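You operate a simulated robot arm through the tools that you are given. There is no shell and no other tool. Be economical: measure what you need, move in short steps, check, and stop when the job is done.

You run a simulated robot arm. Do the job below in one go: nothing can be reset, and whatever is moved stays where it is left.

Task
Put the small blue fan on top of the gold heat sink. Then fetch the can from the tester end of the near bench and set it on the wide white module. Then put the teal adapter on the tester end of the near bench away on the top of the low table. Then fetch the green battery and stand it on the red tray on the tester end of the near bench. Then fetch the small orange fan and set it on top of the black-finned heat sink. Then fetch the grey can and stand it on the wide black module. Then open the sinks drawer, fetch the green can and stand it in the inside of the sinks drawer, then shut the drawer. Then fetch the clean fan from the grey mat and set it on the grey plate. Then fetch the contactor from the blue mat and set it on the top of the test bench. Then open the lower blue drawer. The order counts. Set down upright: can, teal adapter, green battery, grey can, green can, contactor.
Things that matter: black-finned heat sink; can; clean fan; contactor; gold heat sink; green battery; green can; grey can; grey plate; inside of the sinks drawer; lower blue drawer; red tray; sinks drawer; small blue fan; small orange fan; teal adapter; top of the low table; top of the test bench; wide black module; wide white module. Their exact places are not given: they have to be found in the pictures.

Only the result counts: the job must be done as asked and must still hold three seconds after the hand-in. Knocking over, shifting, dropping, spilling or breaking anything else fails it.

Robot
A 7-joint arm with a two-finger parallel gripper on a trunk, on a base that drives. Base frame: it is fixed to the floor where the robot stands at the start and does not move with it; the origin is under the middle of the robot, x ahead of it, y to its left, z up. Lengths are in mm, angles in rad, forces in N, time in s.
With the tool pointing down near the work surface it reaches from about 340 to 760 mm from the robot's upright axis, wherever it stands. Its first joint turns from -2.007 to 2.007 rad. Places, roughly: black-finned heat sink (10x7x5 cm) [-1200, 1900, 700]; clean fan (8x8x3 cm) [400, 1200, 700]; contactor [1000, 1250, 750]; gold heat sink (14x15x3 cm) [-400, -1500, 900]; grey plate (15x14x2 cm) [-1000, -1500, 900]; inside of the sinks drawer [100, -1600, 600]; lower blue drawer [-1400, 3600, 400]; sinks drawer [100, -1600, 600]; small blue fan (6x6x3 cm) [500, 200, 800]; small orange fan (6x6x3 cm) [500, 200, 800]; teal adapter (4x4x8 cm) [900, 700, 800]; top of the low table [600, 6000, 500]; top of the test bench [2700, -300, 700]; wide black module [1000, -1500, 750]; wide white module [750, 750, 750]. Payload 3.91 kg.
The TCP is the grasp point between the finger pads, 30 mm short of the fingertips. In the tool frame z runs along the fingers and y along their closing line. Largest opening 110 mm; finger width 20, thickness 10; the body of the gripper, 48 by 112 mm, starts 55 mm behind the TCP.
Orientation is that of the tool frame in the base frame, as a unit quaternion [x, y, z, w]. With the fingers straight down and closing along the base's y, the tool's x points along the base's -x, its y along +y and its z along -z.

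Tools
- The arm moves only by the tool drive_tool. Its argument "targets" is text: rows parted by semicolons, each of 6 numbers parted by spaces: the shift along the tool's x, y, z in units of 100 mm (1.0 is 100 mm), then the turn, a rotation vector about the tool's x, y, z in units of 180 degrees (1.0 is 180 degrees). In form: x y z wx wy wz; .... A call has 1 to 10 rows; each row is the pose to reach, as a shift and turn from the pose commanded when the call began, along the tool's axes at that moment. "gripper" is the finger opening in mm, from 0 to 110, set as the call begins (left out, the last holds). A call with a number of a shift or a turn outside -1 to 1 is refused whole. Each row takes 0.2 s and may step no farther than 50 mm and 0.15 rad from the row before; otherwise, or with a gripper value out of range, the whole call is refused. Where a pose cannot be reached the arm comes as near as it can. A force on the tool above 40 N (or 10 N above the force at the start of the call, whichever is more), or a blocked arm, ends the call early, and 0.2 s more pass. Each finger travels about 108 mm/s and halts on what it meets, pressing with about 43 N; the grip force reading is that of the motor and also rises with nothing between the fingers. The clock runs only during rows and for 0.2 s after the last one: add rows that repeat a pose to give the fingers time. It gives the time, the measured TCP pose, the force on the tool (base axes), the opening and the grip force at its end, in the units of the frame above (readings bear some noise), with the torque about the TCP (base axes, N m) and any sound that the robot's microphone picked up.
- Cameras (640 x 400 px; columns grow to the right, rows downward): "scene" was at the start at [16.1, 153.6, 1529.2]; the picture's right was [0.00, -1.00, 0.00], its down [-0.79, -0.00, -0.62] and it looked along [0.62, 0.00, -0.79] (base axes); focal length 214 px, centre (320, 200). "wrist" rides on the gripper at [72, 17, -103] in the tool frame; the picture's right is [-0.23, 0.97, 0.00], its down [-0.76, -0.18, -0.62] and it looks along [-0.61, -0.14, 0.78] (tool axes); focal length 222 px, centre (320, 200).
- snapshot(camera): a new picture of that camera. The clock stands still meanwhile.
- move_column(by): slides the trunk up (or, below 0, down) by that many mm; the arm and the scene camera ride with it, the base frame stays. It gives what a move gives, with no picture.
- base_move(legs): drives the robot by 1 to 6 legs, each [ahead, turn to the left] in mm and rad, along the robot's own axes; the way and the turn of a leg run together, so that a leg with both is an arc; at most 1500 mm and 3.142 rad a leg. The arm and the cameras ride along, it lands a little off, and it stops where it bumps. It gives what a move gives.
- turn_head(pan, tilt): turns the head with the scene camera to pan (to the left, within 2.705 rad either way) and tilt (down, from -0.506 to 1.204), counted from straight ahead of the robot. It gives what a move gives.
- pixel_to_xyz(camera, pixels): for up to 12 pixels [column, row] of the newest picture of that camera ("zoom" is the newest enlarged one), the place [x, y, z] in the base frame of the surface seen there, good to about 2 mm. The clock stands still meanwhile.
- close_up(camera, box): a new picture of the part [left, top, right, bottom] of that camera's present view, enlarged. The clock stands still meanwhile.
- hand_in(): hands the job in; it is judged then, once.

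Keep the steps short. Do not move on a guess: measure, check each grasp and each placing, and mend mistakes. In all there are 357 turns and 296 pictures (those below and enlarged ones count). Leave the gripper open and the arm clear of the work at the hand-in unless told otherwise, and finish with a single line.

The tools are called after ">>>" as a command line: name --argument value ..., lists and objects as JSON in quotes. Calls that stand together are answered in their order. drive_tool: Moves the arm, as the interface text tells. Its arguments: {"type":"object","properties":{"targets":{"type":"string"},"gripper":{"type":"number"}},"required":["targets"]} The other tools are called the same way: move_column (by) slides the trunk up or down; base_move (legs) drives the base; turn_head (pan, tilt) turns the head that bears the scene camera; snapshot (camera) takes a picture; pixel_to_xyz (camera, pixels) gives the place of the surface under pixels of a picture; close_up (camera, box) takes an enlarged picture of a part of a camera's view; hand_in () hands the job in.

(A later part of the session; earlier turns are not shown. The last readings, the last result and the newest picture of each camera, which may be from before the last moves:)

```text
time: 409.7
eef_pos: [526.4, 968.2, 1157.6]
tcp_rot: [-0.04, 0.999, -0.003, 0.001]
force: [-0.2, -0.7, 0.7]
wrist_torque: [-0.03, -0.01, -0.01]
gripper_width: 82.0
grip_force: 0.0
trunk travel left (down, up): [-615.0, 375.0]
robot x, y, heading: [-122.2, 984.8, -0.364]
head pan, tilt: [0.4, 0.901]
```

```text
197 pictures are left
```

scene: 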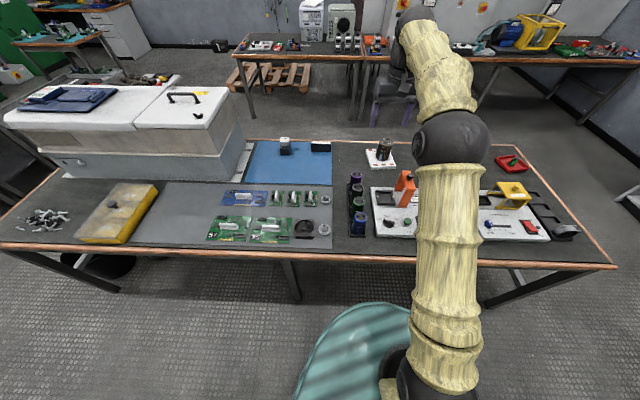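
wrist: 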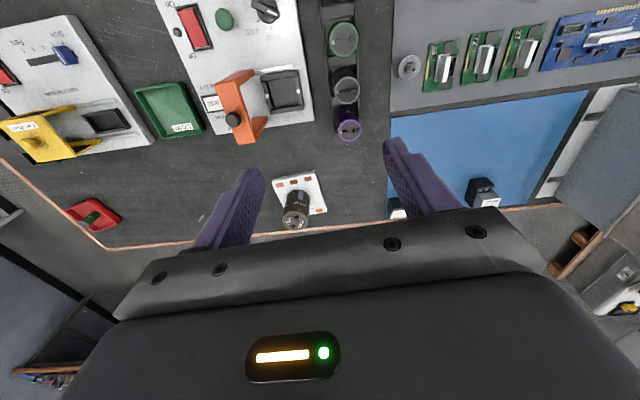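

>>> close_up --camera "wrist" --box '[290, 0, 410, 150]'

>>> close_up --camera "scene" --box '[320, 160, 420, 250]'

>>> pixel_to_xyz --camera "wrist" --pixels '[[346, 92], [336, 92], [357, 90], [346, 82], [347, 101], [343, 40], [330, 40], [356, 38], [348, 131], [340, 131], [357, 130], [344, 55]]'

```text
2.67 times, centred on (350, 75) of wrist
```

zoom: 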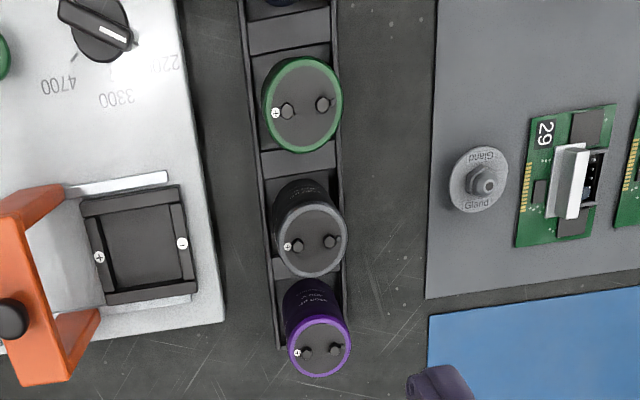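

```text
4.44 times, centred on (370, 205) of scene
```

zoom: 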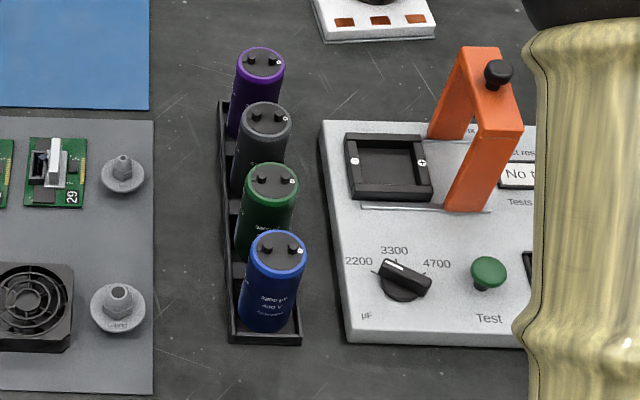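

```text
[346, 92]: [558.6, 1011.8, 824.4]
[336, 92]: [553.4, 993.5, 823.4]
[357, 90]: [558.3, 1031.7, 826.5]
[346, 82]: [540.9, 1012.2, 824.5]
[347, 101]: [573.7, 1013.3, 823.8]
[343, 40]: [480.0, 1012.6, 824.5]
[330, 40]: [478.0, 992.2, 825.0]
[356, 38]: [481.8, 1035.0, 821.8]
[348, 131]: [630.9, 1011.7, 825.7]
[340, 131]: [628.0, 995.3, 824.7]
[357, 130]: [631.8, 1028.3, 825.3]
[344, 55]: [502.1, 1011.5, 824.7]
```

Grey can centre (557, 1012), Ø≈42, top 824. Adjust base: turn +0.081, ahead 33.

>>> base_move --legs '[[0, 0.081], [33, 0]]'

>>> move_column --by -240

>>> snapshot --camera "wrist"

```text
time: 411.0
eef_pos: [560.1, 1010.8, 1156.7]
tcp_rot: [-0.079, 0.997, -0.002, 0.0]
force: [0.5, 0.1, -1.1]
wrist_torque: [0.01, 0.03, 0.02]
gripper_width: 82.0
grip_force: 0.1
trunk travel left (down, up): [-615.0, 375.0]
robot x, y, heading: [-91.7, 976.0, -0.282]
head pan, tilt: [0.4, 0.901]
```

```text
time: 413.5
eef_pos: [558.7, 1011.1, 917.4]
tcp_rot: [-0.08, 0.997, -0.003, 0.002]
force: [-0.3, -0.3, 0.3]
wrist_torque: [-0.03, -0.01, 0.01]
gripper_width: 82.0
grip_force: 0.0
trunk travel left (down, up): [-375.0, 615.0]
robot x, y, heading: [-96.4, 975.0, -0.279]
head pan, tilt: [0.4, 0.901]
```

```text
194 pictures are left
```

wrist: 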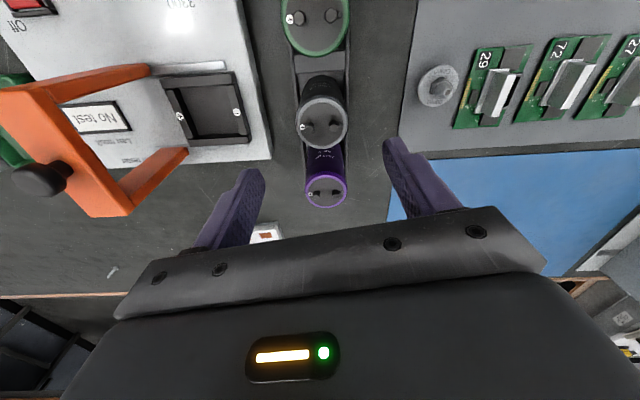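

>>> pixel_to_xyz --camera "wrist" --pixels '[[299, 122], [346, 122], [322, 100], [322, 146], [321, 122], [349, 60], [296, 68]]'

>>> drive_tool --targets "0 0 0.4 0 0 0; 0 0 0.7 0 0 0; 0 0 0.7 0 0 0" --gripper 72

```text
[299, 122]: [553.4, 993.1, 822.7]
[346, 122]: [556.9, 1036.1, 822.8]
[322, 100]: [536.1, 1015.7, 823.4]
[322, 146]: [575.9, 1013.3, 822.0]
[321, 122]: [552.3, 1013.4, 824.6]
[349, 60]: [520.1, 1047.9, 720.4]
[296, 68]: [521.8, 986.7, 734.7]
```

```text
time: 414.3
eef_pos: [556.0, 1011.4, 848.1]
tcp_rot: [-0.08, 0.997, -0.003, 0.002]
force: [-0.3, -0.1, -0.4]
wrist_torque: [-0.03, 0.0, 0.0]
gripper_width: 72.0
grip_force: 0.1
trunk travel left (down, up): [-375.0, 615.0]
robot x, y, heading: [-92.6, 976.6, -0.287]
head pan, tilt: [0.4, 0.901]
```

>>> drive_tool --targets "0 0.03 0.3 0 0 0; 0 0.03 0.6 0 0 0; 0 0.03 0.6 0 0 0"

>>> drive_tool --targets "0 0 0 0 0 0; 0 0 0 0 0 0; 0 0 0 0 0 0" --gripper 25

>>> drive_tool --targets "0 0 -0.3 0 0 0; 0 0 -0.6 0 0 0; 0 0 -0.6 0 0 0"

>>> move_column --by 150

>>> snapshot --camera "wrist"

```text
time: 415.1
eef_pos: [556.9, 1012.2, 788.3]
tcp_rot: [-0.08, 0.997, -0.003, 0.001]
force: [0.0, 0.4, 0.1]
wrist_torque: [0.02, -0.01, -0.01]
gripper_width: 72.1
grip_force: 0.1
trunk travel left (down, up): [-375.0, 615.0]
robot x, y, heading: [-91.5, 971.8, -0.281]
head pan, tilt: [0.4, 0.901]
```

```text
time: 415.9
eef_pos: [558.0, 1013.1, 788.6]
tcp_rot: [-0.08, 0.997, -0.003, 0.0]
force: [-1.1, 1.3, -0.3]
wrist_torque: [0.15, 0.02, 0.0]
gripper_width: 47.5
grip_force: 43.2
trunk travel left (down, up): [-375.0, 615.0]
robot x, y, heading: [-92.5, 975.2, -0.281]
head pan, tilt: [0.4, 0.901]
```

```text
time: 416.7
eef_pos: [556.9, 1013.7, 849.4]
tcp_rot: [-0.081, 0.997, -0.002, 0.001]
force: [-0.9, -0.1, -2.7]
wrist_torque: [0.05, -0.02, 0.0]
gripper_width: 47.3
grip_force: 43.3
trunk travel left (down, up): [-375.0, 615.0]
robot x, y, heading: [-93.0, 974.6, -0.287]
head pan, tilt: [0.4, 0.901]
```

```text
time: 418.5
eef_pos: [557.4, 1011.6, 998.1]
tcp_rot: [-0.08, 0.997, -0.003, 0.001]
force: [-0.3, 0.1, -2.9]
wrist_torque: [-0.03, 0.01, 0.01]
gripper_width: 47.4
grip_force: 43.3
trunk travel left (down, up): [-525.0, 465.0]
robot x, y, heading: [-95.9, 972.8, -0.279]
head pan, tilt: [0.4, 0.901]
```

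```text
193 pictures are left
```

wrist: 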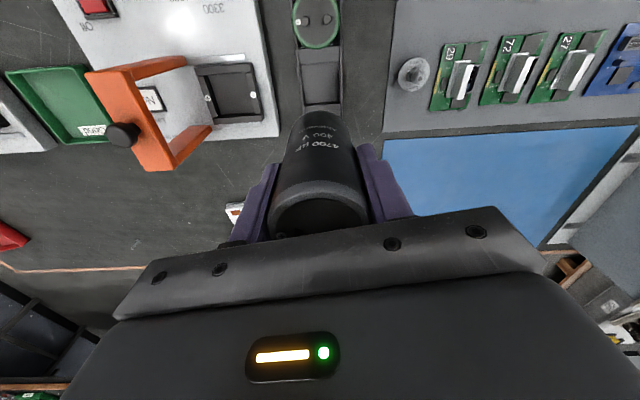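

Grey can held (47 mm). Raise and drive to the shelf counter's left part (x≈1000).

>>> move_column --by 150

>>> base_move --legs '[[-250, 0], [0, -1.29], [1500, 0], [0, 1.571], [1150, 0], [0, -1.571]]'

>>> turn_head --pan -0.15 --tilt 0.7

>>> snapshot --camera "scene"

```text
time: 420.2
eef_pos: [556.8, 1012.8, 1148.6]
tcp_rot: [-0.08, 0.997, -0.002, 0.0]
force: [-1.4, -0.3, -3.2]
wrist_torque: [0.01, -0.01, 0.0]
gripper_width: 47.2
grip_force: 43.0
trunk travel left (down, up): [-675.0, 315.0]
robot x, y, heading: [-97.6, 972.7, -0.281]
head pan, tilt: [0.4, 0.901]
```

```text
time: 445.4
eef_pos: [1046.2, -1045.5, 1147.7]
tcp_rot: [0.54, 0.842, -0.002, -0.001]
force: [0.0, 0.3, -3.0]
wrist_torque: [-0.05, 0.01, -0.04]
gripper_width: 47.1
grip_force: 42.6
trunk travel left (down, up): [-675.0, 315.0]
robot x, y, heading: [838.1, -428.7, -1.589]
head pan, tilt: [0.4, 0.901]
```

```text
time: 446.4
eef_pos: [1047.3, -1043.2, 1148.4]
tcp_rot: [0.539, 0.842, -0.001, -0.001]
force: [0.1, 0.1, -2.8]
wrist_torque: [0.02, -0.02, -0.01]
gripper_width: 47.2
grip_force: 43.3
trunk travel left (down, up): [-675.0, 315.0]
robot x, y, heading: [841.5, -430.2, -1.589]
head pan, tilt: [-0.15, 0.7]
```

```text
192 pictures are left
```

scene: 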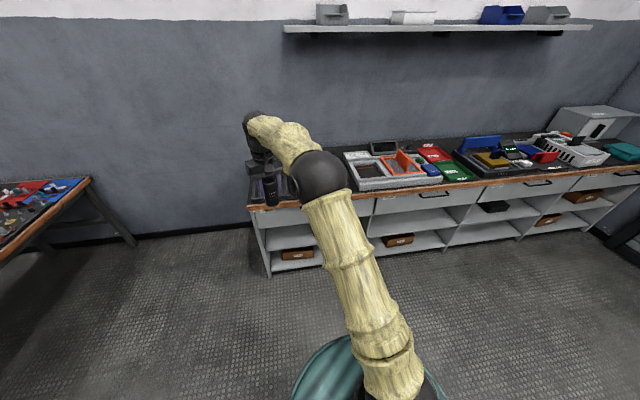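

>>> snapshot --camera "wrist"

>>> close_up --camera "scene" --box '[230, 120, 350, 220]'

```text
191 pictures are left
```

wrist: 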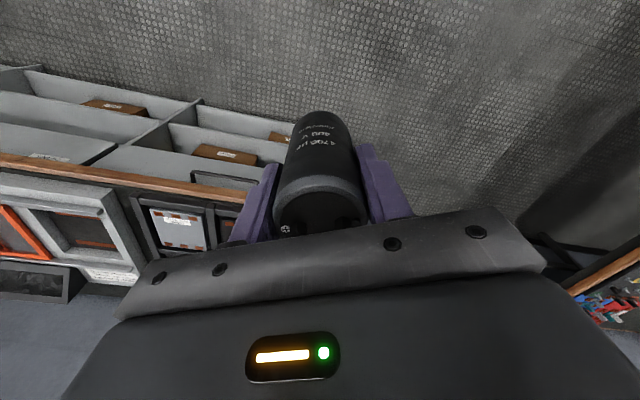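

```text
4.00 times, centred on (290, 170) of scene
```

zoom: 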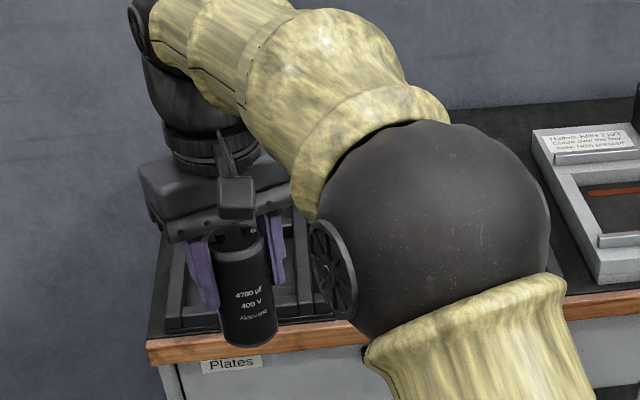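

>>> base_move --legs '[[0, 0.8]]'

>>> turn_head --pan -0.7 --tilt 0.75

>>> close_up --camera "scene" --box '[220, 80, 480, 250]'

```text
time: 448.9
eef_pos: [1421.7, -715.7, 1149.1]
tcp_rot: [0.176, 0.984, -0.002, -0.001]
force: [0.1, -1.2, -2.8]
wrist_torque: [0.04, 0.03, 0.01]
gripper_width: 47.4
grip_force: 42.9
trunk travel left (down, up): [-675.0, 315.0]
robot x, y, heading: [839.8, -426.0, -0.798]
head pan, tilt: [-0.15, 0.7]
```

```text
time: 449.8
eef_pos: [1421.8, -715.0, 1148.4]
tcp_rot: [0.177, 0.984, -0.002, -0.001]
force: [-0.3, 0.1, -2.5]
wrist_torque: [0.0, 0.03, 0.01]
gripper_width: 47.3
grip_force: 43.4
trunk travel left (down, up): [-675.0, 315.0]
robot x, y, heading: [838.4, -429.0, -0.791]
head pan, tilt: [-0.7, 0.75]
```

```text
2.35 times, centred on (350, 165) of scene
```

zoom: 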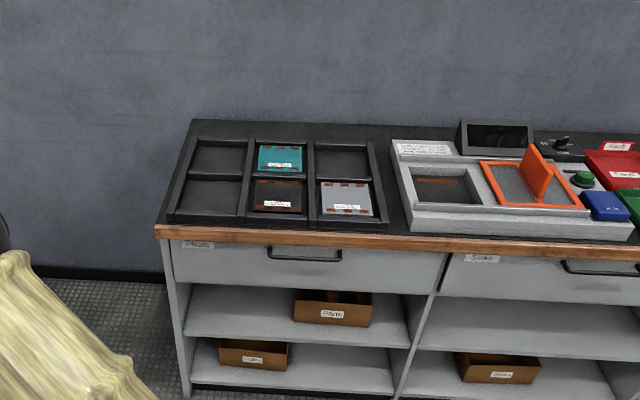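

>>> pixel_to_xyz --camera "zoom" --pixels '[[278, 195], [258, 184], [302, 184], [302, 208], [255, 208], [345, 195], [278, 160], [308, 195], [247, 195], [240, 230], [482, 258], [600, 268]]'

>>> close_up --camera "scene" --box '[285, 130, 385, 185]'

```text
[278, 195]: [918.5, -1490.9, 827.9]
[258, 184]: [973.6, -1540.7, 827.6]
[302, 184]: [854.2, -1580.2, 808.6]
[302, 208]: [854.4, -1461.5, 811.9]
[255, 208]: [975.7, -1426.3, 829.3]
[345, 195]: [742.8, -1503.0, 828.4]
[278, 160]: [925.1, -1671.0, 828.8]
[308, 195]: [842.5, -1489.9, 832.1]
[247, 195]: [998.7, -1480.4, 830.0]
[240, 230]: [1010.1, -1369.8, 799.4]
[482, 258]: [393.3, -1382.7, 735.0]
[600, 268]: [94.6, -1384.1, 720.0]
```

```text
6.40 times, centred on (335, 158) of scene
```

zoom: 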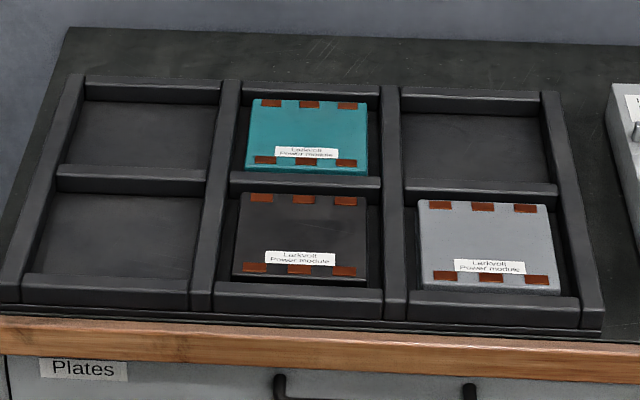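

>>> pixel_to_xyz --camera "zoom" --pixels '[[246, 198], [366, 200], [362, 280], [238, 274], [302, 235], [222, 240], [392, 250], [300, 300], [300, 183]]'

```text
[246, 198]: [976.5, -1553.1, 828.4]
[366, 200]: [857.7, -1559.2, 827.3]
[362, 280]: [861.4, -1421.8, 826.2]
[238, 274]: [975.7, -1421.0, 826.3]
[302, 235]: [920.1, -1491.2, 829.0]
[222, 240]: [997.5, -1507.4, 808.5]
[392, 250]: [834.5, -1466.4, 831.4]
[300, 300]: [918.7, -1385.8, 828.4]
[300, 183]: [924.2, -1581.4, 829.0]
```

Module centre (917, −1488), top 828. Drive to (917, −839), heading −1.906.

>>> base_move --legs '[[0, -0.589], [417, 0], [0, -0.525]]'

>>> move_column --by -200

>>> snapshot --camera "wrist"

```text
time: 455.5
eef_pos: [920.5, -1495.9, 1148.1]
tcp_rot: [0.668, 0.744, -0.001, -0.002]
force: [0.1, 0.5, -1.9]
wrist_torque: [0.02, 0.01, 0.01]
gripper_width: 47.2
grip_force: 43.4
trunk travel left (down, up): [-675.0, 315.0]
robot x, y, heading: [919.5, -844.0, -1.909]
head pan, tilt: [-0.7, 0.75]
```

```text
time: 457.7
eef_pos: [921.9, -1496.0, 948.1]
tcp_rot: [0.669, 0.744, -0.002, -0.002]
force: [0.3, 0.2, -2.3]
wrist_torque: [0.02, -0.02, 0.0]
gripper_width: 47.3
grip_force: 42.7
trunk travel left (down, up): [-475.0, 515.0]
robot x, y, heading: [920.6, -845.7, -1.912]
head pan, tilt: [-0.7, 0.75]
```

```text
187 pictures are left
```

wrist: 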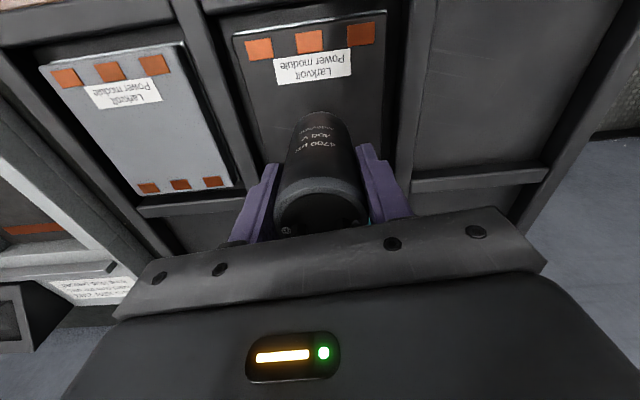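

>>> drive_tool --targets "0.06 0 0.3 0 0 0; 0.06 0 0.5 0 0 0; 0.06 0 0.54 0 0 0; 0.06 0 0.56 0 0 0; 0.06 0 0.57 0 0 0; 0.06 0 0.57 0 0 0"

```text
time: 459.1
eef_pos: [920.2, -1489.2, 893.3]
tcp_rot: [0.668, 0.744, -0.003, -0.001]
force: [-0.5, 0.6, 21.9]
wrist_torque: [0.02, -0.45, -0.01]
gripper_width: 46.6
grip_force: 42.3
trunk travel left (down, up): [-475.0, 515.0]
robot x, y, heading: [914.3, -844.6, -1.908]
head pan, tilt: [-0.7, 0.75]
```

>>> drive_tool --targets "0 0 -0.015 0 0 0; 0 0 -0.015 0 0 0"

>>> snapshot --camera "wrist"

```text
time: 459.7
eef_pos: [920.7, -1489.3, 892.6]
tcp_rot: [0.668, 0.744, -0.002, -0.002]
force: [-1.7, 0.8, 11.2]
wrist_torque: [-0.13, -0.15, -0.02]
gripper_width: 46.8
grip_force: 42.8
trunk travel left (down, up): [-475.0, 515.0]
robot x, y, heading: [919.0, -840.1, -1.909]
head pan, tilt: [-0.7, 0.75]
```

```text
186 pictures are left
```

wrist: 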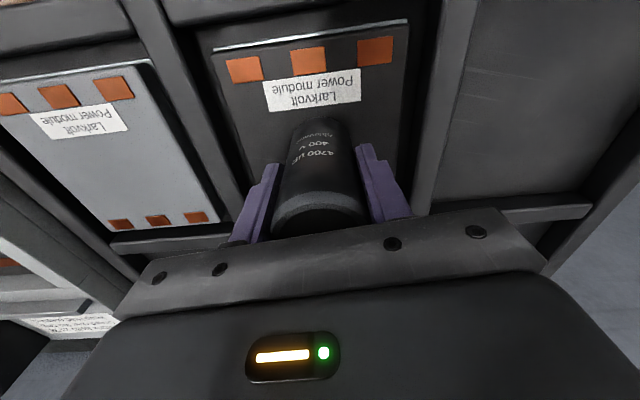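

Resting on the module. Release and rise.

>>> drive_tool --targets "0 0 0 0 0 0; 0 0 0 0 0 0; 0 0 0 0 0 0" --gripper 72

>>> move_column --by 250

>>> close_up --camera "wrist" --box '[200, 0, 440, 170]'

```text
time: 460.5
eef_pos: [922.1, -1490.3, 891.8]
tcp_rot: [0.669, 0.743, -0.002, -0.002]
force: [-0.1, 0.8, 0.3]
wrist_torque: [-0.01, -0.04, -0.01]
gripper_width: 71.9
grip_force: 0.0
trunk travel left (down, up): [-475.0, 515.0]
robot x, y, heading: [918.5, -841.7, -1.907]
head pan, tilt: [-0.7, 0.75]
```

```text
time: 463.1
eef_pos: [922.2, -1489.3, 1142.5]
tcp_rot: [0.668, 0.744, -0.001, -0.001]
force: [-0.3, 0.5, 0.0]
wrist_torque: [0.01, 0.02, 0.0]
gripper_width: 72.0
grip_force: 0.1
trunk travel left (down, up): [-725.0, 265.0]
robot x, y, heading: [919.7, -848.2, -1.906]
head pan, tilt: [-0.7, 0.75]
```

```text
2.35 times, centred on (320, 85) of wrist
```

zoom: 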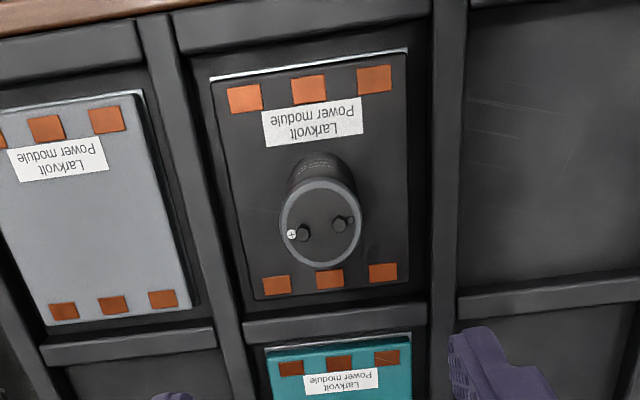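

Grey can placed. Next the sinks drawer: back off and drive in front of x≈100, looking at the handle.

>>> base_move --legs '[[-300, 0], [0, -1.235], [900, 0], [0, 1.571]]'

>>> turn_head --pan 0.0 --tilt 0.8

>>> snapshot --camera "scene"

```text
time: 476.4
eef_pos: [347.8, -1184.2, 1143.0]
tcp_rot: [0.516, 0.856, -0.003, -0.002]
force: [-0.7, 1.2, 0.8]
wrist_torque: [-0.02, 0.0, 0.0]
gripper_width: 72.2
grip_force: 0.1
trunk travel left (down, up): [-725.0, 265.0]
robot x, y, heading: [105.7, -590.1, -1.53]
head pan, tilt: [-0.7, 0.75]
```

```text
time: 477.4
eef_pos: [348.0, -1184.0, 1141.9]
tcp_rot: [0.516, 0.856, -0.002, -0.002]
force: [0.2, -0.9, 0.0]
wrist_torque: [-0.01, -0.02, -0.01]
gripper_width: 72.2
grip_force: 0.0
trunk travel left (down, up): [-725.0, 265.0]
robot x, y, heading: [105.6, -587.3, -1.527]
head pan, tilt: [0.0, 0.799]
```

```text
184 pictures are left
```

scene: 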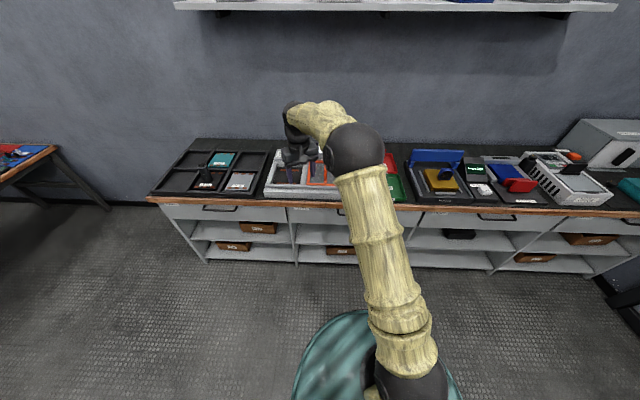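

Rotate the gripper to point ahead with vertical closing (two calls), at height and clear of everything.

>>> drive_tool --targets "0 0 0 0.0340 -0.0214 -0.0214; 0 0 0 0.0680 -0.0428 -0.0428; 0 0 0 0.1019 -0.0642 -0.0642; 0 0 0 0.1359 -0.0857 -0.0857; 0 0 0 0.1699 -0.1071 -0.1071; 0 0 0 0.2039 -0.1285 -0.1285; 0 0 0 0.2378 -0.1499 -0.1499; 0 0 0 0.2378 -0.1499 -0.1499"

>>> drive_tool --targets "0 0 0 0.0340 -0.0214 -0.0214; 0 0 0 0.0680 -0.0428 -0.0428; 0 0 0 0.1019 -0.0642 -0.0642; 0 0 0 0.1359 -0.0857 -0.0857; 0 0 0 0.1699 -0.1071 -0.1071; 0 0 0 0.2039 -0.1285 -0.1285; 0 0 0 0.2039 -0.1285 -0.1285"

>>> snapshot --camera "wrist"

>>> snapshot --camera "scene"

```text
time: 479.2
eef_pos: [348.1, -1184.9, 1142.5]
tcp_rot: [0.259, 0.867, -0.425, 0.007]
force: [0.1, -1.0, -0.2]
wrist_torque: [-0.01, 0.05, -0.02]
gripper_width: 72.4
grip_force: 0.1
trunk travel left (down, up): [-725.0, 265.0]
robot x, y, heading: [109.6, -589.1, -1.526]
head pan, tilt: [0.0, 0.799]
```

```text
time: 480.9
eef_pos: [348.4, -1184.8, 1142.6]
tcp_rot: [0.016, -0.706, 0.708, -0.014]
force: [0.5, 0.8, 0.5]
wrist_torque: [0.01, 0.01, -0.01]
gripper_width: 71.9
grip_force: 0.0
trunk travel left (down, up): [-725.0, 265.0]
robot x, y, heading: [107.7, -585.0, -1.528]
head pan, tilt: [0.0, 0.799]
```

```text
183 pictures are left
```

wrist: 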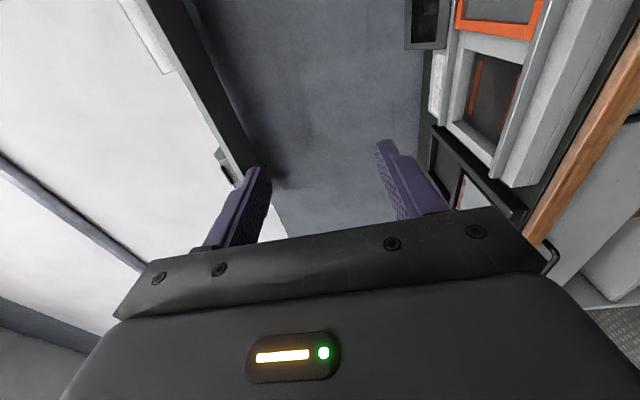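

```text
182 pictures are left
```

scene: 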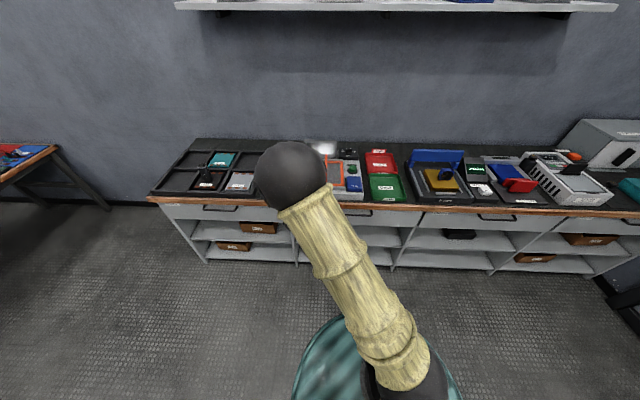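

>>> close_up --camera "scene" --box '[290, 190, 410, 260]'

>>> pixel_to_xyz --camera "scene" --pixels '[[346, 212], [354, 214], [362, 214], [371, 213], [380, 222], [398, 225], [380, 208], [360, 206], [354, 211], [388, 232]]'

```text
5.33 times, centred on (350, 225) of scene
```

zoom: 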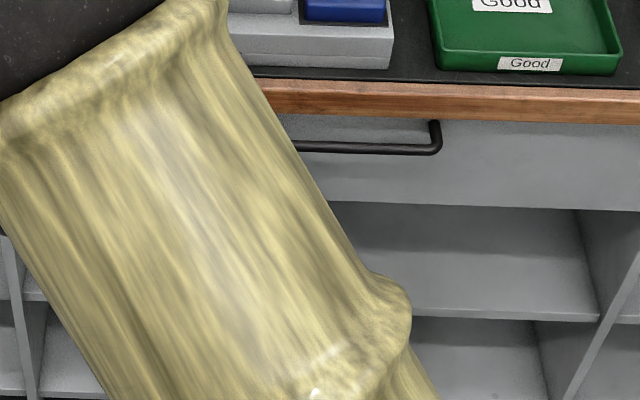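

```text
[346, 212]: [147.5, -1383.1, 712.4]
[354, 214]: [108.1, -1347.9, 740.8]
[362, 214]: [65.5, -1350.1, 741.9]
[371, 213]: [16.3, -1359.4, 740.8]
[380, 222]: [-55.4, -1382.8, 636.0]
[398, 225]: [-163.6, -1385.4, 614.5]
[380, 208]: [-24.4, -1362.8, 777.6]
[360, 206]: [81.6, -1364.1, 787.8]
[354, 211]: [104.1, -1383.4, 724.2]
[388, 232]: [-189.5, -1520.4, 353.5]
```

Handle bar: y≈−1348, z≈741, x≈17–175; drawer front y −1383. Drive to stand with the gripper in line with x≈95.

>>> base_move --legs '[[0, -1.363], [234, 0], [0, 1.32]]'

>>> move_column --by -400

>>> snapshot --camera "wrist"

>>> snapshot --camera "scene"

```text
time: 489.2
eef_pos: [122.8, -1244.8, 1143.0]
tcp_rot: [0.013, -0.707, 0.707, -0.011]
force: [-0.2, 0.5, 0.1]
wrist_torque: [0.0, 0.02, -0.02]
gripper_width: 71.9
grip_force: 0.1
trunk travel left (down, up): [-725.0, 265.0]
robot x, y, heading: [-116.6, -640.9, -1.535]
head pan, tilt: [0.0, 0.799]
```

```text
time: 493.1
eef_pos: [124.6, -1245.9, 741.9]
tcp_rot: [0.013, -0.707, 0.707, -0.011]
force: [-0.6, 0.1, -0.7]
wrist_torque: [0.0, 0.0, -0.03]
gripper_width: 72.3
grip_force: 0.1
trunk travel left (down, up): [-325.0, 665.0]
robot x, y, heading: [-113.8, -649.7, -1.53]
head pan, tilt: [0.0, 0.799]
```

```text
180 pictures are left
```

wrist: 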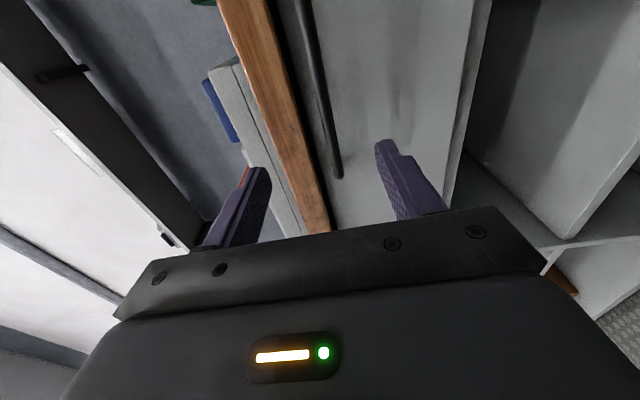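

```text
179 pictures are left
```

scene: 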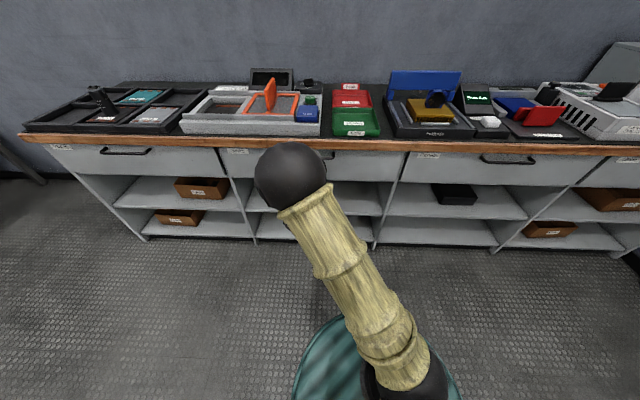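

>>> pixel_to_xyz --camera "wrist" --pixels '[[312, 60], [322, 100], [330, 150], [338, 172], [305, 20], [300, 130], [318, 200], [295, 60], [380, 100], [289, 60], [327, 60]]'

```text
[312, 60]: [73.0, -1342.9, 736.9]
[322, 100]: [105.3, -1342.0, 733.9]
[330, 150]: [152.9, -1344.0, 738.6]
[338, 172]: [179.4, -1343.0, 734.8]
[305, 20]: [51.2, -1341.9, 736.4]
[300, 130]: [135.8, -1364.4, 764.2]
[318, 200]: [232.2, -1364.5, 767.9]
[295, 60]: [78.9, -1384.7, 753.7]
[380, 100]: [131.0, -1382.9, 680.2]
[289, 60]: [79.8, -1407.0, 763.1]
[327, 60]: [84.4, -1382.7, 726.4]
```

Bar centre z≈737. Narrow the opening to 32, go to z 736, x≈100 and forward to y≈−1334.

>>> drive_tool --targets "0.25 0.055 0 0 0 0; 0.25 0.055 0 0 0 0; 0.25 0.055 0.3 0 0 0; 0.25 0.055 0.6 0 0 0; 0.25 0.055 0.88 0 0 0; 0.25 0.055 0.88 0 0 0" --gripper 32

>>> snapshot --camera "wrist"

```text
time: 494.4
eef_pos: [101.9, -1333.8, 736.5]
tcp_rot: [0.014, -0.707, 0.707, -0.012]
force: [0.1, -0.3, -0.2]
wrist_torque: [-0.02, -0.04, -0.02]
gripper_width: 31.7
grip_force: 0.0
trunk travel left (down, up): [-325.0, 665.0]
robot x, y, heading: [-113.4, -648.9, -1.536]
head pan, tilt: [0.0, 0.799]
```

```text
178 pictures are left
```

wrist: 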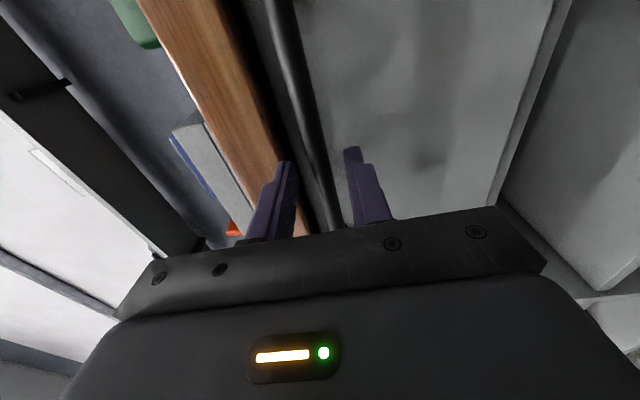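

Bar is between the fingers. Close on it.

>>> drive_tool --targets "0 0 0 0 0 0; 0 0 0 0 0 0; 0 0 0 0 0 0" --gripper 0

>>> base_move --legs '[[-150, 0]]'

>>> snapshot --camera "scene"

```text
time: 495.2
eef_pos: [102.1, -1333.5, 735.5]
tcp_rot: [-0.013, 0.708, -0.706, 0.011]
force: [-1.0, 2.8, -12.5]
wrist_torque: [0.18, -0.27, 0.21]
gripper_width: 12.0
grip_force: 44.3
trunk travel left (down, up): [-325.0, 665.0]
robot x, y, heading: [-116.9, -647.5, -1.535]
head pan, tilt: [0.0, 0.799]
```

```text
time: 496.6
eef_pos: [101.8, -1182.4, 735.6]
tcp_rot: [-0.018, 0.707, -0.707, 0.015]
force: [23.7, 2.2, -15.7]
wrist_torque: [0.2, -0.34, 1.42]
gripper_width: 11.7
grip_force: 45.0
trunk travel left (down, up): [-325.0, 665.0]
robot x, y, heading: [-119.4, -498.0, -1.526]
head pan, tilt: [0.0, 0.799]
```

```text
177 pictures are left
```

scene: 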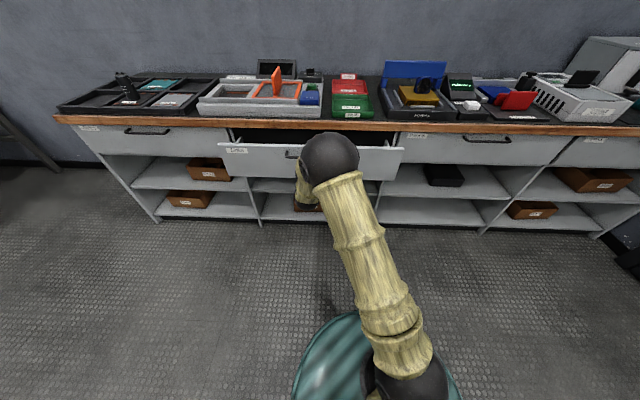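

Drawer is coming out. Relieve the sideways force, then pull 140 more.

>>> drive_tool --targets "-0.09 0 0 0 0 0; -0.09 0 0 0 0 0"

>>> base_move --legs '[[-140, 0]]'

>>> snapshot --camera "scene"

```text
time: 497.2
eef_pos: [101.9, -1183.7, 735.9]
tcp_rot: [-0.013, 0.708, -0.706, 0.011]
force: [-31.7, 1.9, -11.2]
wrist_torque: [0.21, -0.09, -0.8]
gripper_width: 12.0
grip_force: 44.6
trunk travel left (down, up): [-325.0, 665.0]
robot x, y, heading: [-122.5, -499.1, -1.529]
head pan, tilt: [0.0, 0.799]
```

```text
time: 498.6
eef_pos: [104.2, -1042.8, 734.0]
tcp_rot: [-0.016, 0.708, -0.706, 0.015]
force: [-16.3, 0.1, -17.1]
wrist_torque: [0.29, -0.2, -0.72]
gripper_width: 11.7
grip_force: 44.9
trunk travel left (down, up): [-325.0, 665.0]
robot x, y, heading: [-126.2, -354.8, -1.529]
head pan, tilt: [0.0, 0.799]
```

```text
176 pictures are left
```

scene: 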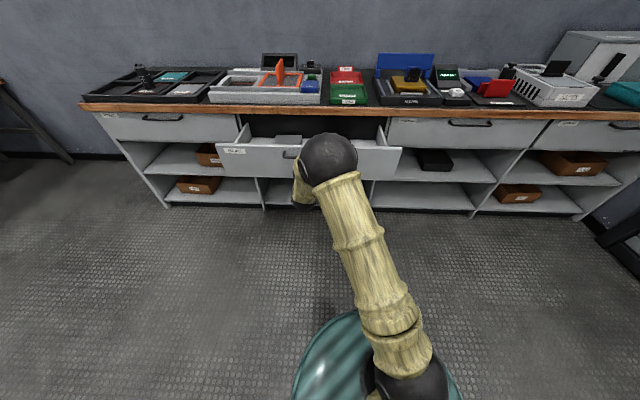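

Drawer open 290 mm. Release the handle, back off, and look inside.

>>> drive_tool --targets "0 0 0 0 0 0; 0 0 0 0 0 0; 0 0 -0.4 0 0 0; 0 0 -0.8 0 0 0" --gripper 34

>>> base_move --legs '[[-100, 0]]'

>>> move_column --by 400

>>> turn_head --pan 0.1 --tilt 0.9

>>> snapshot --camera "scene"

```text
time: 499.6
eef_pos: [100.6, -961.4, 736.6]
tcp_rot: [-0.017, 0.708, -0.706, 0.014]
force: [0.7, 0.1, -0.5]
wrist_torque: [0.01, -0.02, 0.0]
gripper_width: 34.1
grip_force: 0.1
trunk travel left (down, up): [-325.0, 665.0]
robot x, y, heading: [-128.7, -355.0, -1.529]
head pan, tilt: [0.0, 0.799]
```

```text
time: 500.7
eef_pos: [95.9, -864.0, 735.7]
tcp_rot: [-0.017, 0.708, -0.706, 0.014]
force: [-0.4, 0.4, -0.4]
wrist_torque: [-0.01, -0.02, -0.01]
gripper_width: 34.0
grip_force: 0.0
trunk travel left (down, up): [-325.0, 665.0]
robot x, y, heading: [-131.1, -260.6, -1.53]
head pan, tilt: [0.0, 0.799]
```

```text
time: 504.5
eef_pos: [95.7, -863.7, 1136.1]
tcp_rot: [-0.016, 0.707, -0.707, 0.014]
force: [0.5, 0.6, 1.0]
wrist_torque: [-0.02, -0.02, -0.03]
gripper_width: 33.8
grip_force: 0.0
trunk travel left (down, up): [-725.0, 265.0]
robot x, y, heading: [-130.8, -260.0, -1.534]
head pan, tilt: [0.0, 0.799]
```

```text
time: 505.2
eef_pos: [96.1, -863.7, 1136.2]
tcp_rot: [-0.017, 0.708, -0.706, 0.014]
force: [0.3, -0.4, 1.3]
wrist_torque: [-0.01, -0.02, 0.0]
gripper_width: 34.1
grip_force: 0.1
trunk travel left (down, up): [-725.0, 265.0]
robot x, y, heading: [-129.7, -256.3, -1.526]
head pan, tilt: [0.099, 0.901]
```

```text
175 pictures are left
```

scene: 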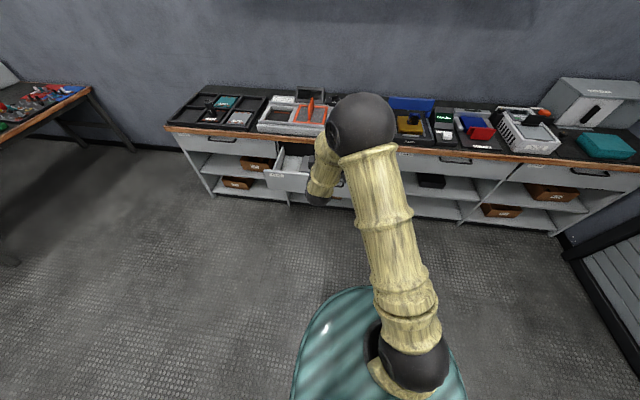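

>>> drive_tool --targets "0 0 0 -0.0340 0.0214 0.0214; 0 0 0 -0.0680 0.0428 0.0428; 0 0 0 -0.1019 0.0642 0.0642; 0 0 0 -0.1359 0.0857 0.0857; 0 0 0 -0.1699 0.1071 0.1071; 0 0 0 -0.2039 0.1285 0.1285; 0 0 0 -0.2378 0.1499 0.1499" --gripper 72

>>> drive_tool --targets "0 0 0 -0.0340 0.0214 0.0214; 0 0 0 -0.0680 0.0428 0.0428; 0 0 0 -0.1019 0.0642 0.0642; 0 0 0 -0.1359 0.0857 0.0857; 0 0 0 -0.1699 0.1071 0.1071; 0 0 0 -0.2039 0.1285 0.1285; 0 0 0 -0.2039 0.1285 0.1285"

>>> base_move --legs '[[0, 1.2]]'

>>> turn_head --pan -1.1 --tilt 0.8

>>> snapshot --camera "scene"

```text
time: 506.8
eef_pos: [96.3, -862.1, 1136.6]
tcp_rot: [0.299, 0.881, -0.367, 0.007]
force: [-0.7, 0.8, 0.1]
wrist_torque: [-0.02, -0.02, 0.01]
gripper_width: 72.0
grip_force: 0.0
trunk travel left (down, up): [-725.0, 265.0]
robot x, y, heading: [-129.9, -258.2, -1.532]
head pan, tilt: [0.099, 0.901]
```

```text
time: 508.4
eef_pos: [96.6, -862.7, 1136.1]
tcp_rot: [0.516, 0.857, -0.001, -0.002]
force: [-0.2, 1.0, 0.5]
wrist_torque: [0.01, 0.0, -0.03]
gripper_width: 72.2
grip_force: 0.1
trunk travel left (down, up): [-725.0, 265.0]
robot x, y, heading: [-133.9, -260.3, -1.534]
head pan, tilt: [0.099, 0.901]
```

```text
time: 511.7
eef_pos: [514.0, -277.7, 1137.3]
tcp_rot: [-0.049, 0.999, -0.001, -0.001]
force: [0.2, 0.0, 0.8]
wrist_torque: [-0.01, 0.01, 0.03]
gripper_width: 72.0
grip_force: 0.1
trunk travel left (down, up): [-725.0, 265.0]
robot x, y, heading: [-129.4, -258.7, -0.349]
head pan, tilt: [0.099, 0.901]
```

```text
time: 513.1
eef_pos: [512.9, -276.5, 1135.5]
tcp_rot: [-0.049, 0.999, -0.002, -0.001]
force: [-0.3, -0.5, -0.6]
wrist_torque: [0.01, 0.04, 0.01]
gripper_width: 72.2
grip_force: 0.0
trunk travel left (down, up): [-725.0, 265.0]
robot x, y, heading: [-132.1, -256.6, -0.347]
head pan, tilt: [-1.1, 0.799]
```

```text
174 pictures are left
```

scene: 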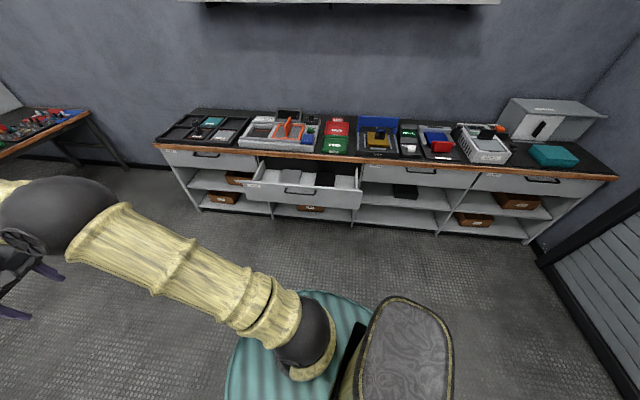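

>>> close_up --camera "scene" --box '[235, 140, 375, 220]'

>>> pixel_to_xyz --camera "zoom" --pixels '[[330, 175], [250, 165], [390, 185], [450, 180], [510, 190], [330, 195], [450, 205], [140, 200], [560, 200], [310, 245], [200, 190], [270, 185]]'

```text
4.57 times, centred on (305, 180) of scene
```

zoom: 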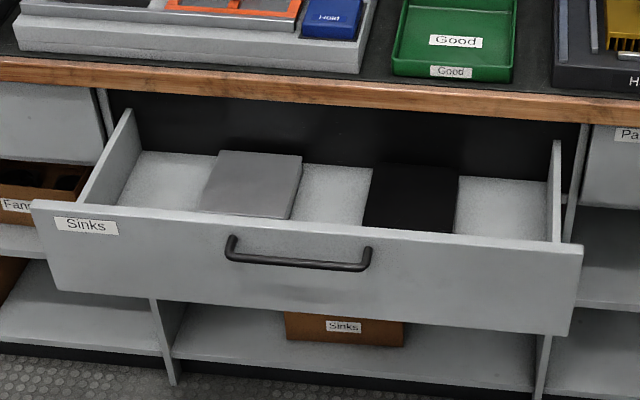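

```text
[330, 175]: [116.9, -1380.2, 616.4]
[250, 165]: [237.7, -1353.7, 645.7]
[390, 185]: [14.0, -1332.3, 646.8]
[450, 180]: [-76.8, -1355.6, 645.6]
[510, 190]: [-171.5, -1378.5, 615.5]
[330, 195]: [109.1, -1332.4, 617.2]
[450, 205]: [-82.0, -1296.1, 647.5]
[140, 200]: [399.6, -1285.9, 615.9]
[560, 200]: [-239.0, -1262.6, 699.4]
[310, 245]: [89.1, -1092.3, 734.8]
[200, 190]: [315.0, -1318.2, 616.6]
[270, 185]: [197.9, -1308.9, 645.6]
```

Drawer floor z≈616; two sinks inside; free spot at about (−165, −1240). Fetch the green can now: drive to (−164, 1012).

>>> base_move --legs '[[0, 1.945], [1269, 0], [0, -1.915]]'

>>> move_column --by -220

>>> snapshot --camera "wrist"

```text
time: 528.8
eef_pos: [482.8, 1028.5, 1136.6]
tcp_rot: [-0.074, 0.997, 0.0, -0.001]
force: [0.4, 0.7, 0.4]
wrist_torque: [-0.02, -0.01, 0.04]
gripper_width: 72.2
grip_force: 0.1
trunk travel left (down, up): [-725.0, 265.0]
robot x, y, heading: [-163.6, 1017.0, -0.298]
head pan, tilt: [-1.1, 0.799]
```

```text
time: 531.1
eef_pos: [484.1, 1028.5, 915.4]
tcp_rot: [-0.073, 0.997, -0.003, -0.001]
force: [0.2, -0.7, -0.4]
wrist_torque: [-0.02, 0.0, -0.02]
gripper_width: 72.0
grip_force: 0.1
trunk travel left (down, up): [-505.0, 485.0]
robot x, y, heading: [-163.7, 1015.2, -0.302]
head pan, tilt: [-1.1, 0.799]
```

```text
172 pictures are left
```

wrist: 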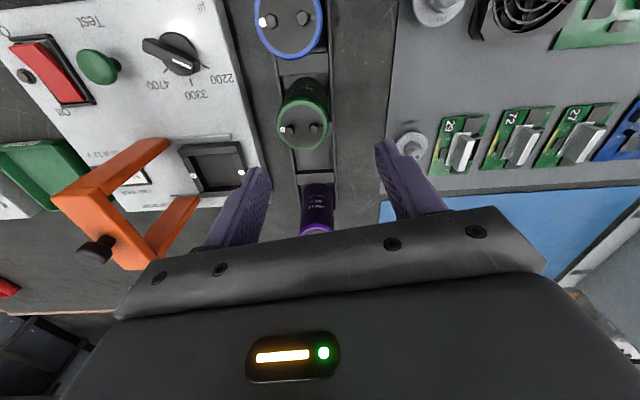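

>>> pixel_to_xyz --camera "wrist" --pixels '[[278, 128], [327, 122], [302, 105], [302, 149], [301, 127]]'

```text
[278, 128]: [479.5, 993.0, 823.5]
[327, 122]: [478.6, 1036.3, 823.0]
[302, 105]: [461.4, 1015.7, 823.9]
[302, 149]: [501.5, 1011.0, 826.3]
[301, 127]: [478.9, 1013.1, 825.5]
```

>>> move_column --by -37

>>> drive_tool --targets "0.05 -0.14 0 0 0 0; 0.05 -0.14 0 0 0 0; 0.05 -0.14 0.45 0 0 0; 0.05 -0.14 0.9 0 0 0; 0.05 -0.14 0.9 0 0 0"

>>> drive_tool --targets "0 0 0 0 0 0; 0 0 0 0 0 0; 0 0 0 0 0 0" --gripper 25

>>> drive_tool --targets "0 0 -0.3 0 0 0; 0 0 -0.6 0 0 0; 0 0 -0.6 0 0 0"

>>> move_column --by 300

>>> snapshot --camera "wrist"

```text
time: 531.9
eef_pos: [483.4, 1030.2, 878.2]
tcp_rot: [-0.074, 0.997, -0.002, 0.0]
force: [1.4, 0.1, -0.3]
wrist_torque: [0.01, 0.01, -0.01]
gripper_width: 72.4
grip_force: 0.1
trunk travel left (down, up): [-468.0, 522.0]
robot x, y, heading: [-162.3, 1016.4, -0.295]
head pan, tilt: [-1.1, 0.799]
```

```text
time: 533.1
eef_pos: [478.8, 1014.2, 789.7]
tcp_rot: [-0.074, 0.997, -0.002, -0.001]
force: [0.1, -0.6, -0.5]
wrist_torque: [0.01, 0.02, 0.01]
gripper_width: 72.0
grip_force: 0.1
trunk travel left (down, up): [-468.0, 522.0]
robot x, y, heading: [-162.4, 1014.2, -0.297]
head pan, tilt: [-1.1, 0.799]
```

```text
time: 533.9
eef_pos: [480.1, 1012.4, 790.3]
tcp_rot: [-0.074, 0.997, 0.0, -0.001]
force: [0.6, -0.3, 0.7]
wrist_torque: [0.04, 0.05, -0.01]
gripper_width: 47.5
grip_force: 42.7
trunk travel left (down, up): [-468.0, 522.0]
robot x, y, heading: [-166.1, 1019.7, -0.301]
head pan, tilt: [-1.1, 0.799]
```

```text
time: 534.7
eef_pos: [480.0, 1013.1, 849.0]
tcp_rot: [-0.075, 0.997, -0.001, 0.0]
force: [-0.6, -0.1, -3.2]
wrist_torque: [0.0, 0.05, 0.02]
gripper_width: 47.2
grip_force: 43.1
trunk travel left (down, up): [-468.0, 522.0]
robot x, y, heading: [-161.3, 1019.3, -0.299]
head pan, tilt: [-1.1, 0.799]
```

```text
time: 537.7
eef_pos: [481.1, 1014.5, 1148.1]
tcp_rot: [-0.074, 0.997, -0.002, -0.001]
force: [-0.3, -0.2, -2.5]
wrist_torque: [-0.03, 0.01, 0.0]
gripper_width: 47.2
grip_force: 42.7
trunk travel left (down, up): [-768.0, 222.0]
robot x, y, heading: [-161.0, 1017.4, -0.299]
head pan, tilt: [-1.1, 0.799]
```

```text
171 pictures are left
```

wrist: 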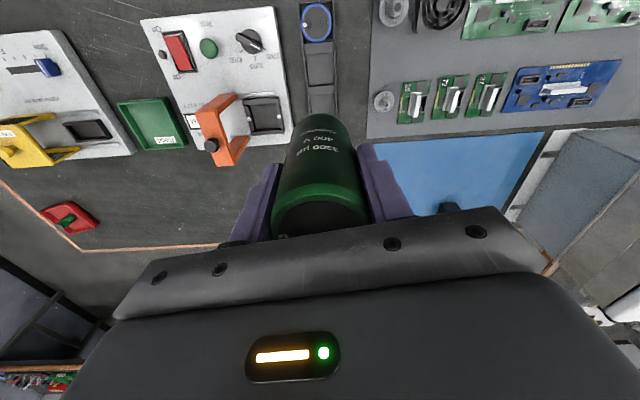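

Green can held. Drive to (−165, −593), heading −1.865.

>>> base_move --legs '[[0, -1.274], [1500, 0], [110, 0], [0, -0.292]]'

>>> snapshot --camera "wrist"

```text
time: 550.0
eef_pos: [-156.5, -1228.8, 1149.3]
tcp_rot: [0.652, 0.758, 0.0, -0.001]
force: [0.2, 0.6, -3.5]
wrist_torque: [0.02, 0.01, -0.03]
gripper_width: 47.3
grip_force: 42.8
trunk travel left (down, up): [-768.0, 222.0]
robot x, y, heading: [-153.8, -582.2, -1.872]
head pan, tilt: [-1.1, 0.799]
```

```text
170 pictures are left
```

wrist: 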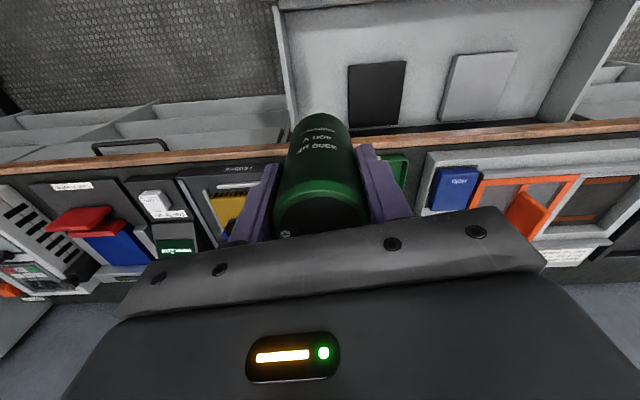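

>>> pixel_to_xyz --camera "wrist" --pixels '[[350, 68], [348, 122], [402, 65], [320, 60], [320, 100], [290, 50], [297, 100], [330, 5], [310, 20], [285, 60]]'

```text
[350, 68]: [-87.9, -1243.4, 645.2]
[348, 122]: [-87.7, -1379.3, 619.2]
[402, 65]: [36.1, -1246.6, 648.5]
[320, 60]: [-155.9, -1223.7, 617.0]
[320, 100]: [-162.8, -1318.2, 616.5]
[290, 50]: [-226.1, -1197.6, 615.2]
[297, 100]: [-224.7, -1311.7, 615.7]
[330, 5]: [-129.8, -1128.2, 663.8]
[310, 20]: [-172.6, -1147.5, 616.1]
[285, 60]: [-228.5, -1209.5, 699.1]
```

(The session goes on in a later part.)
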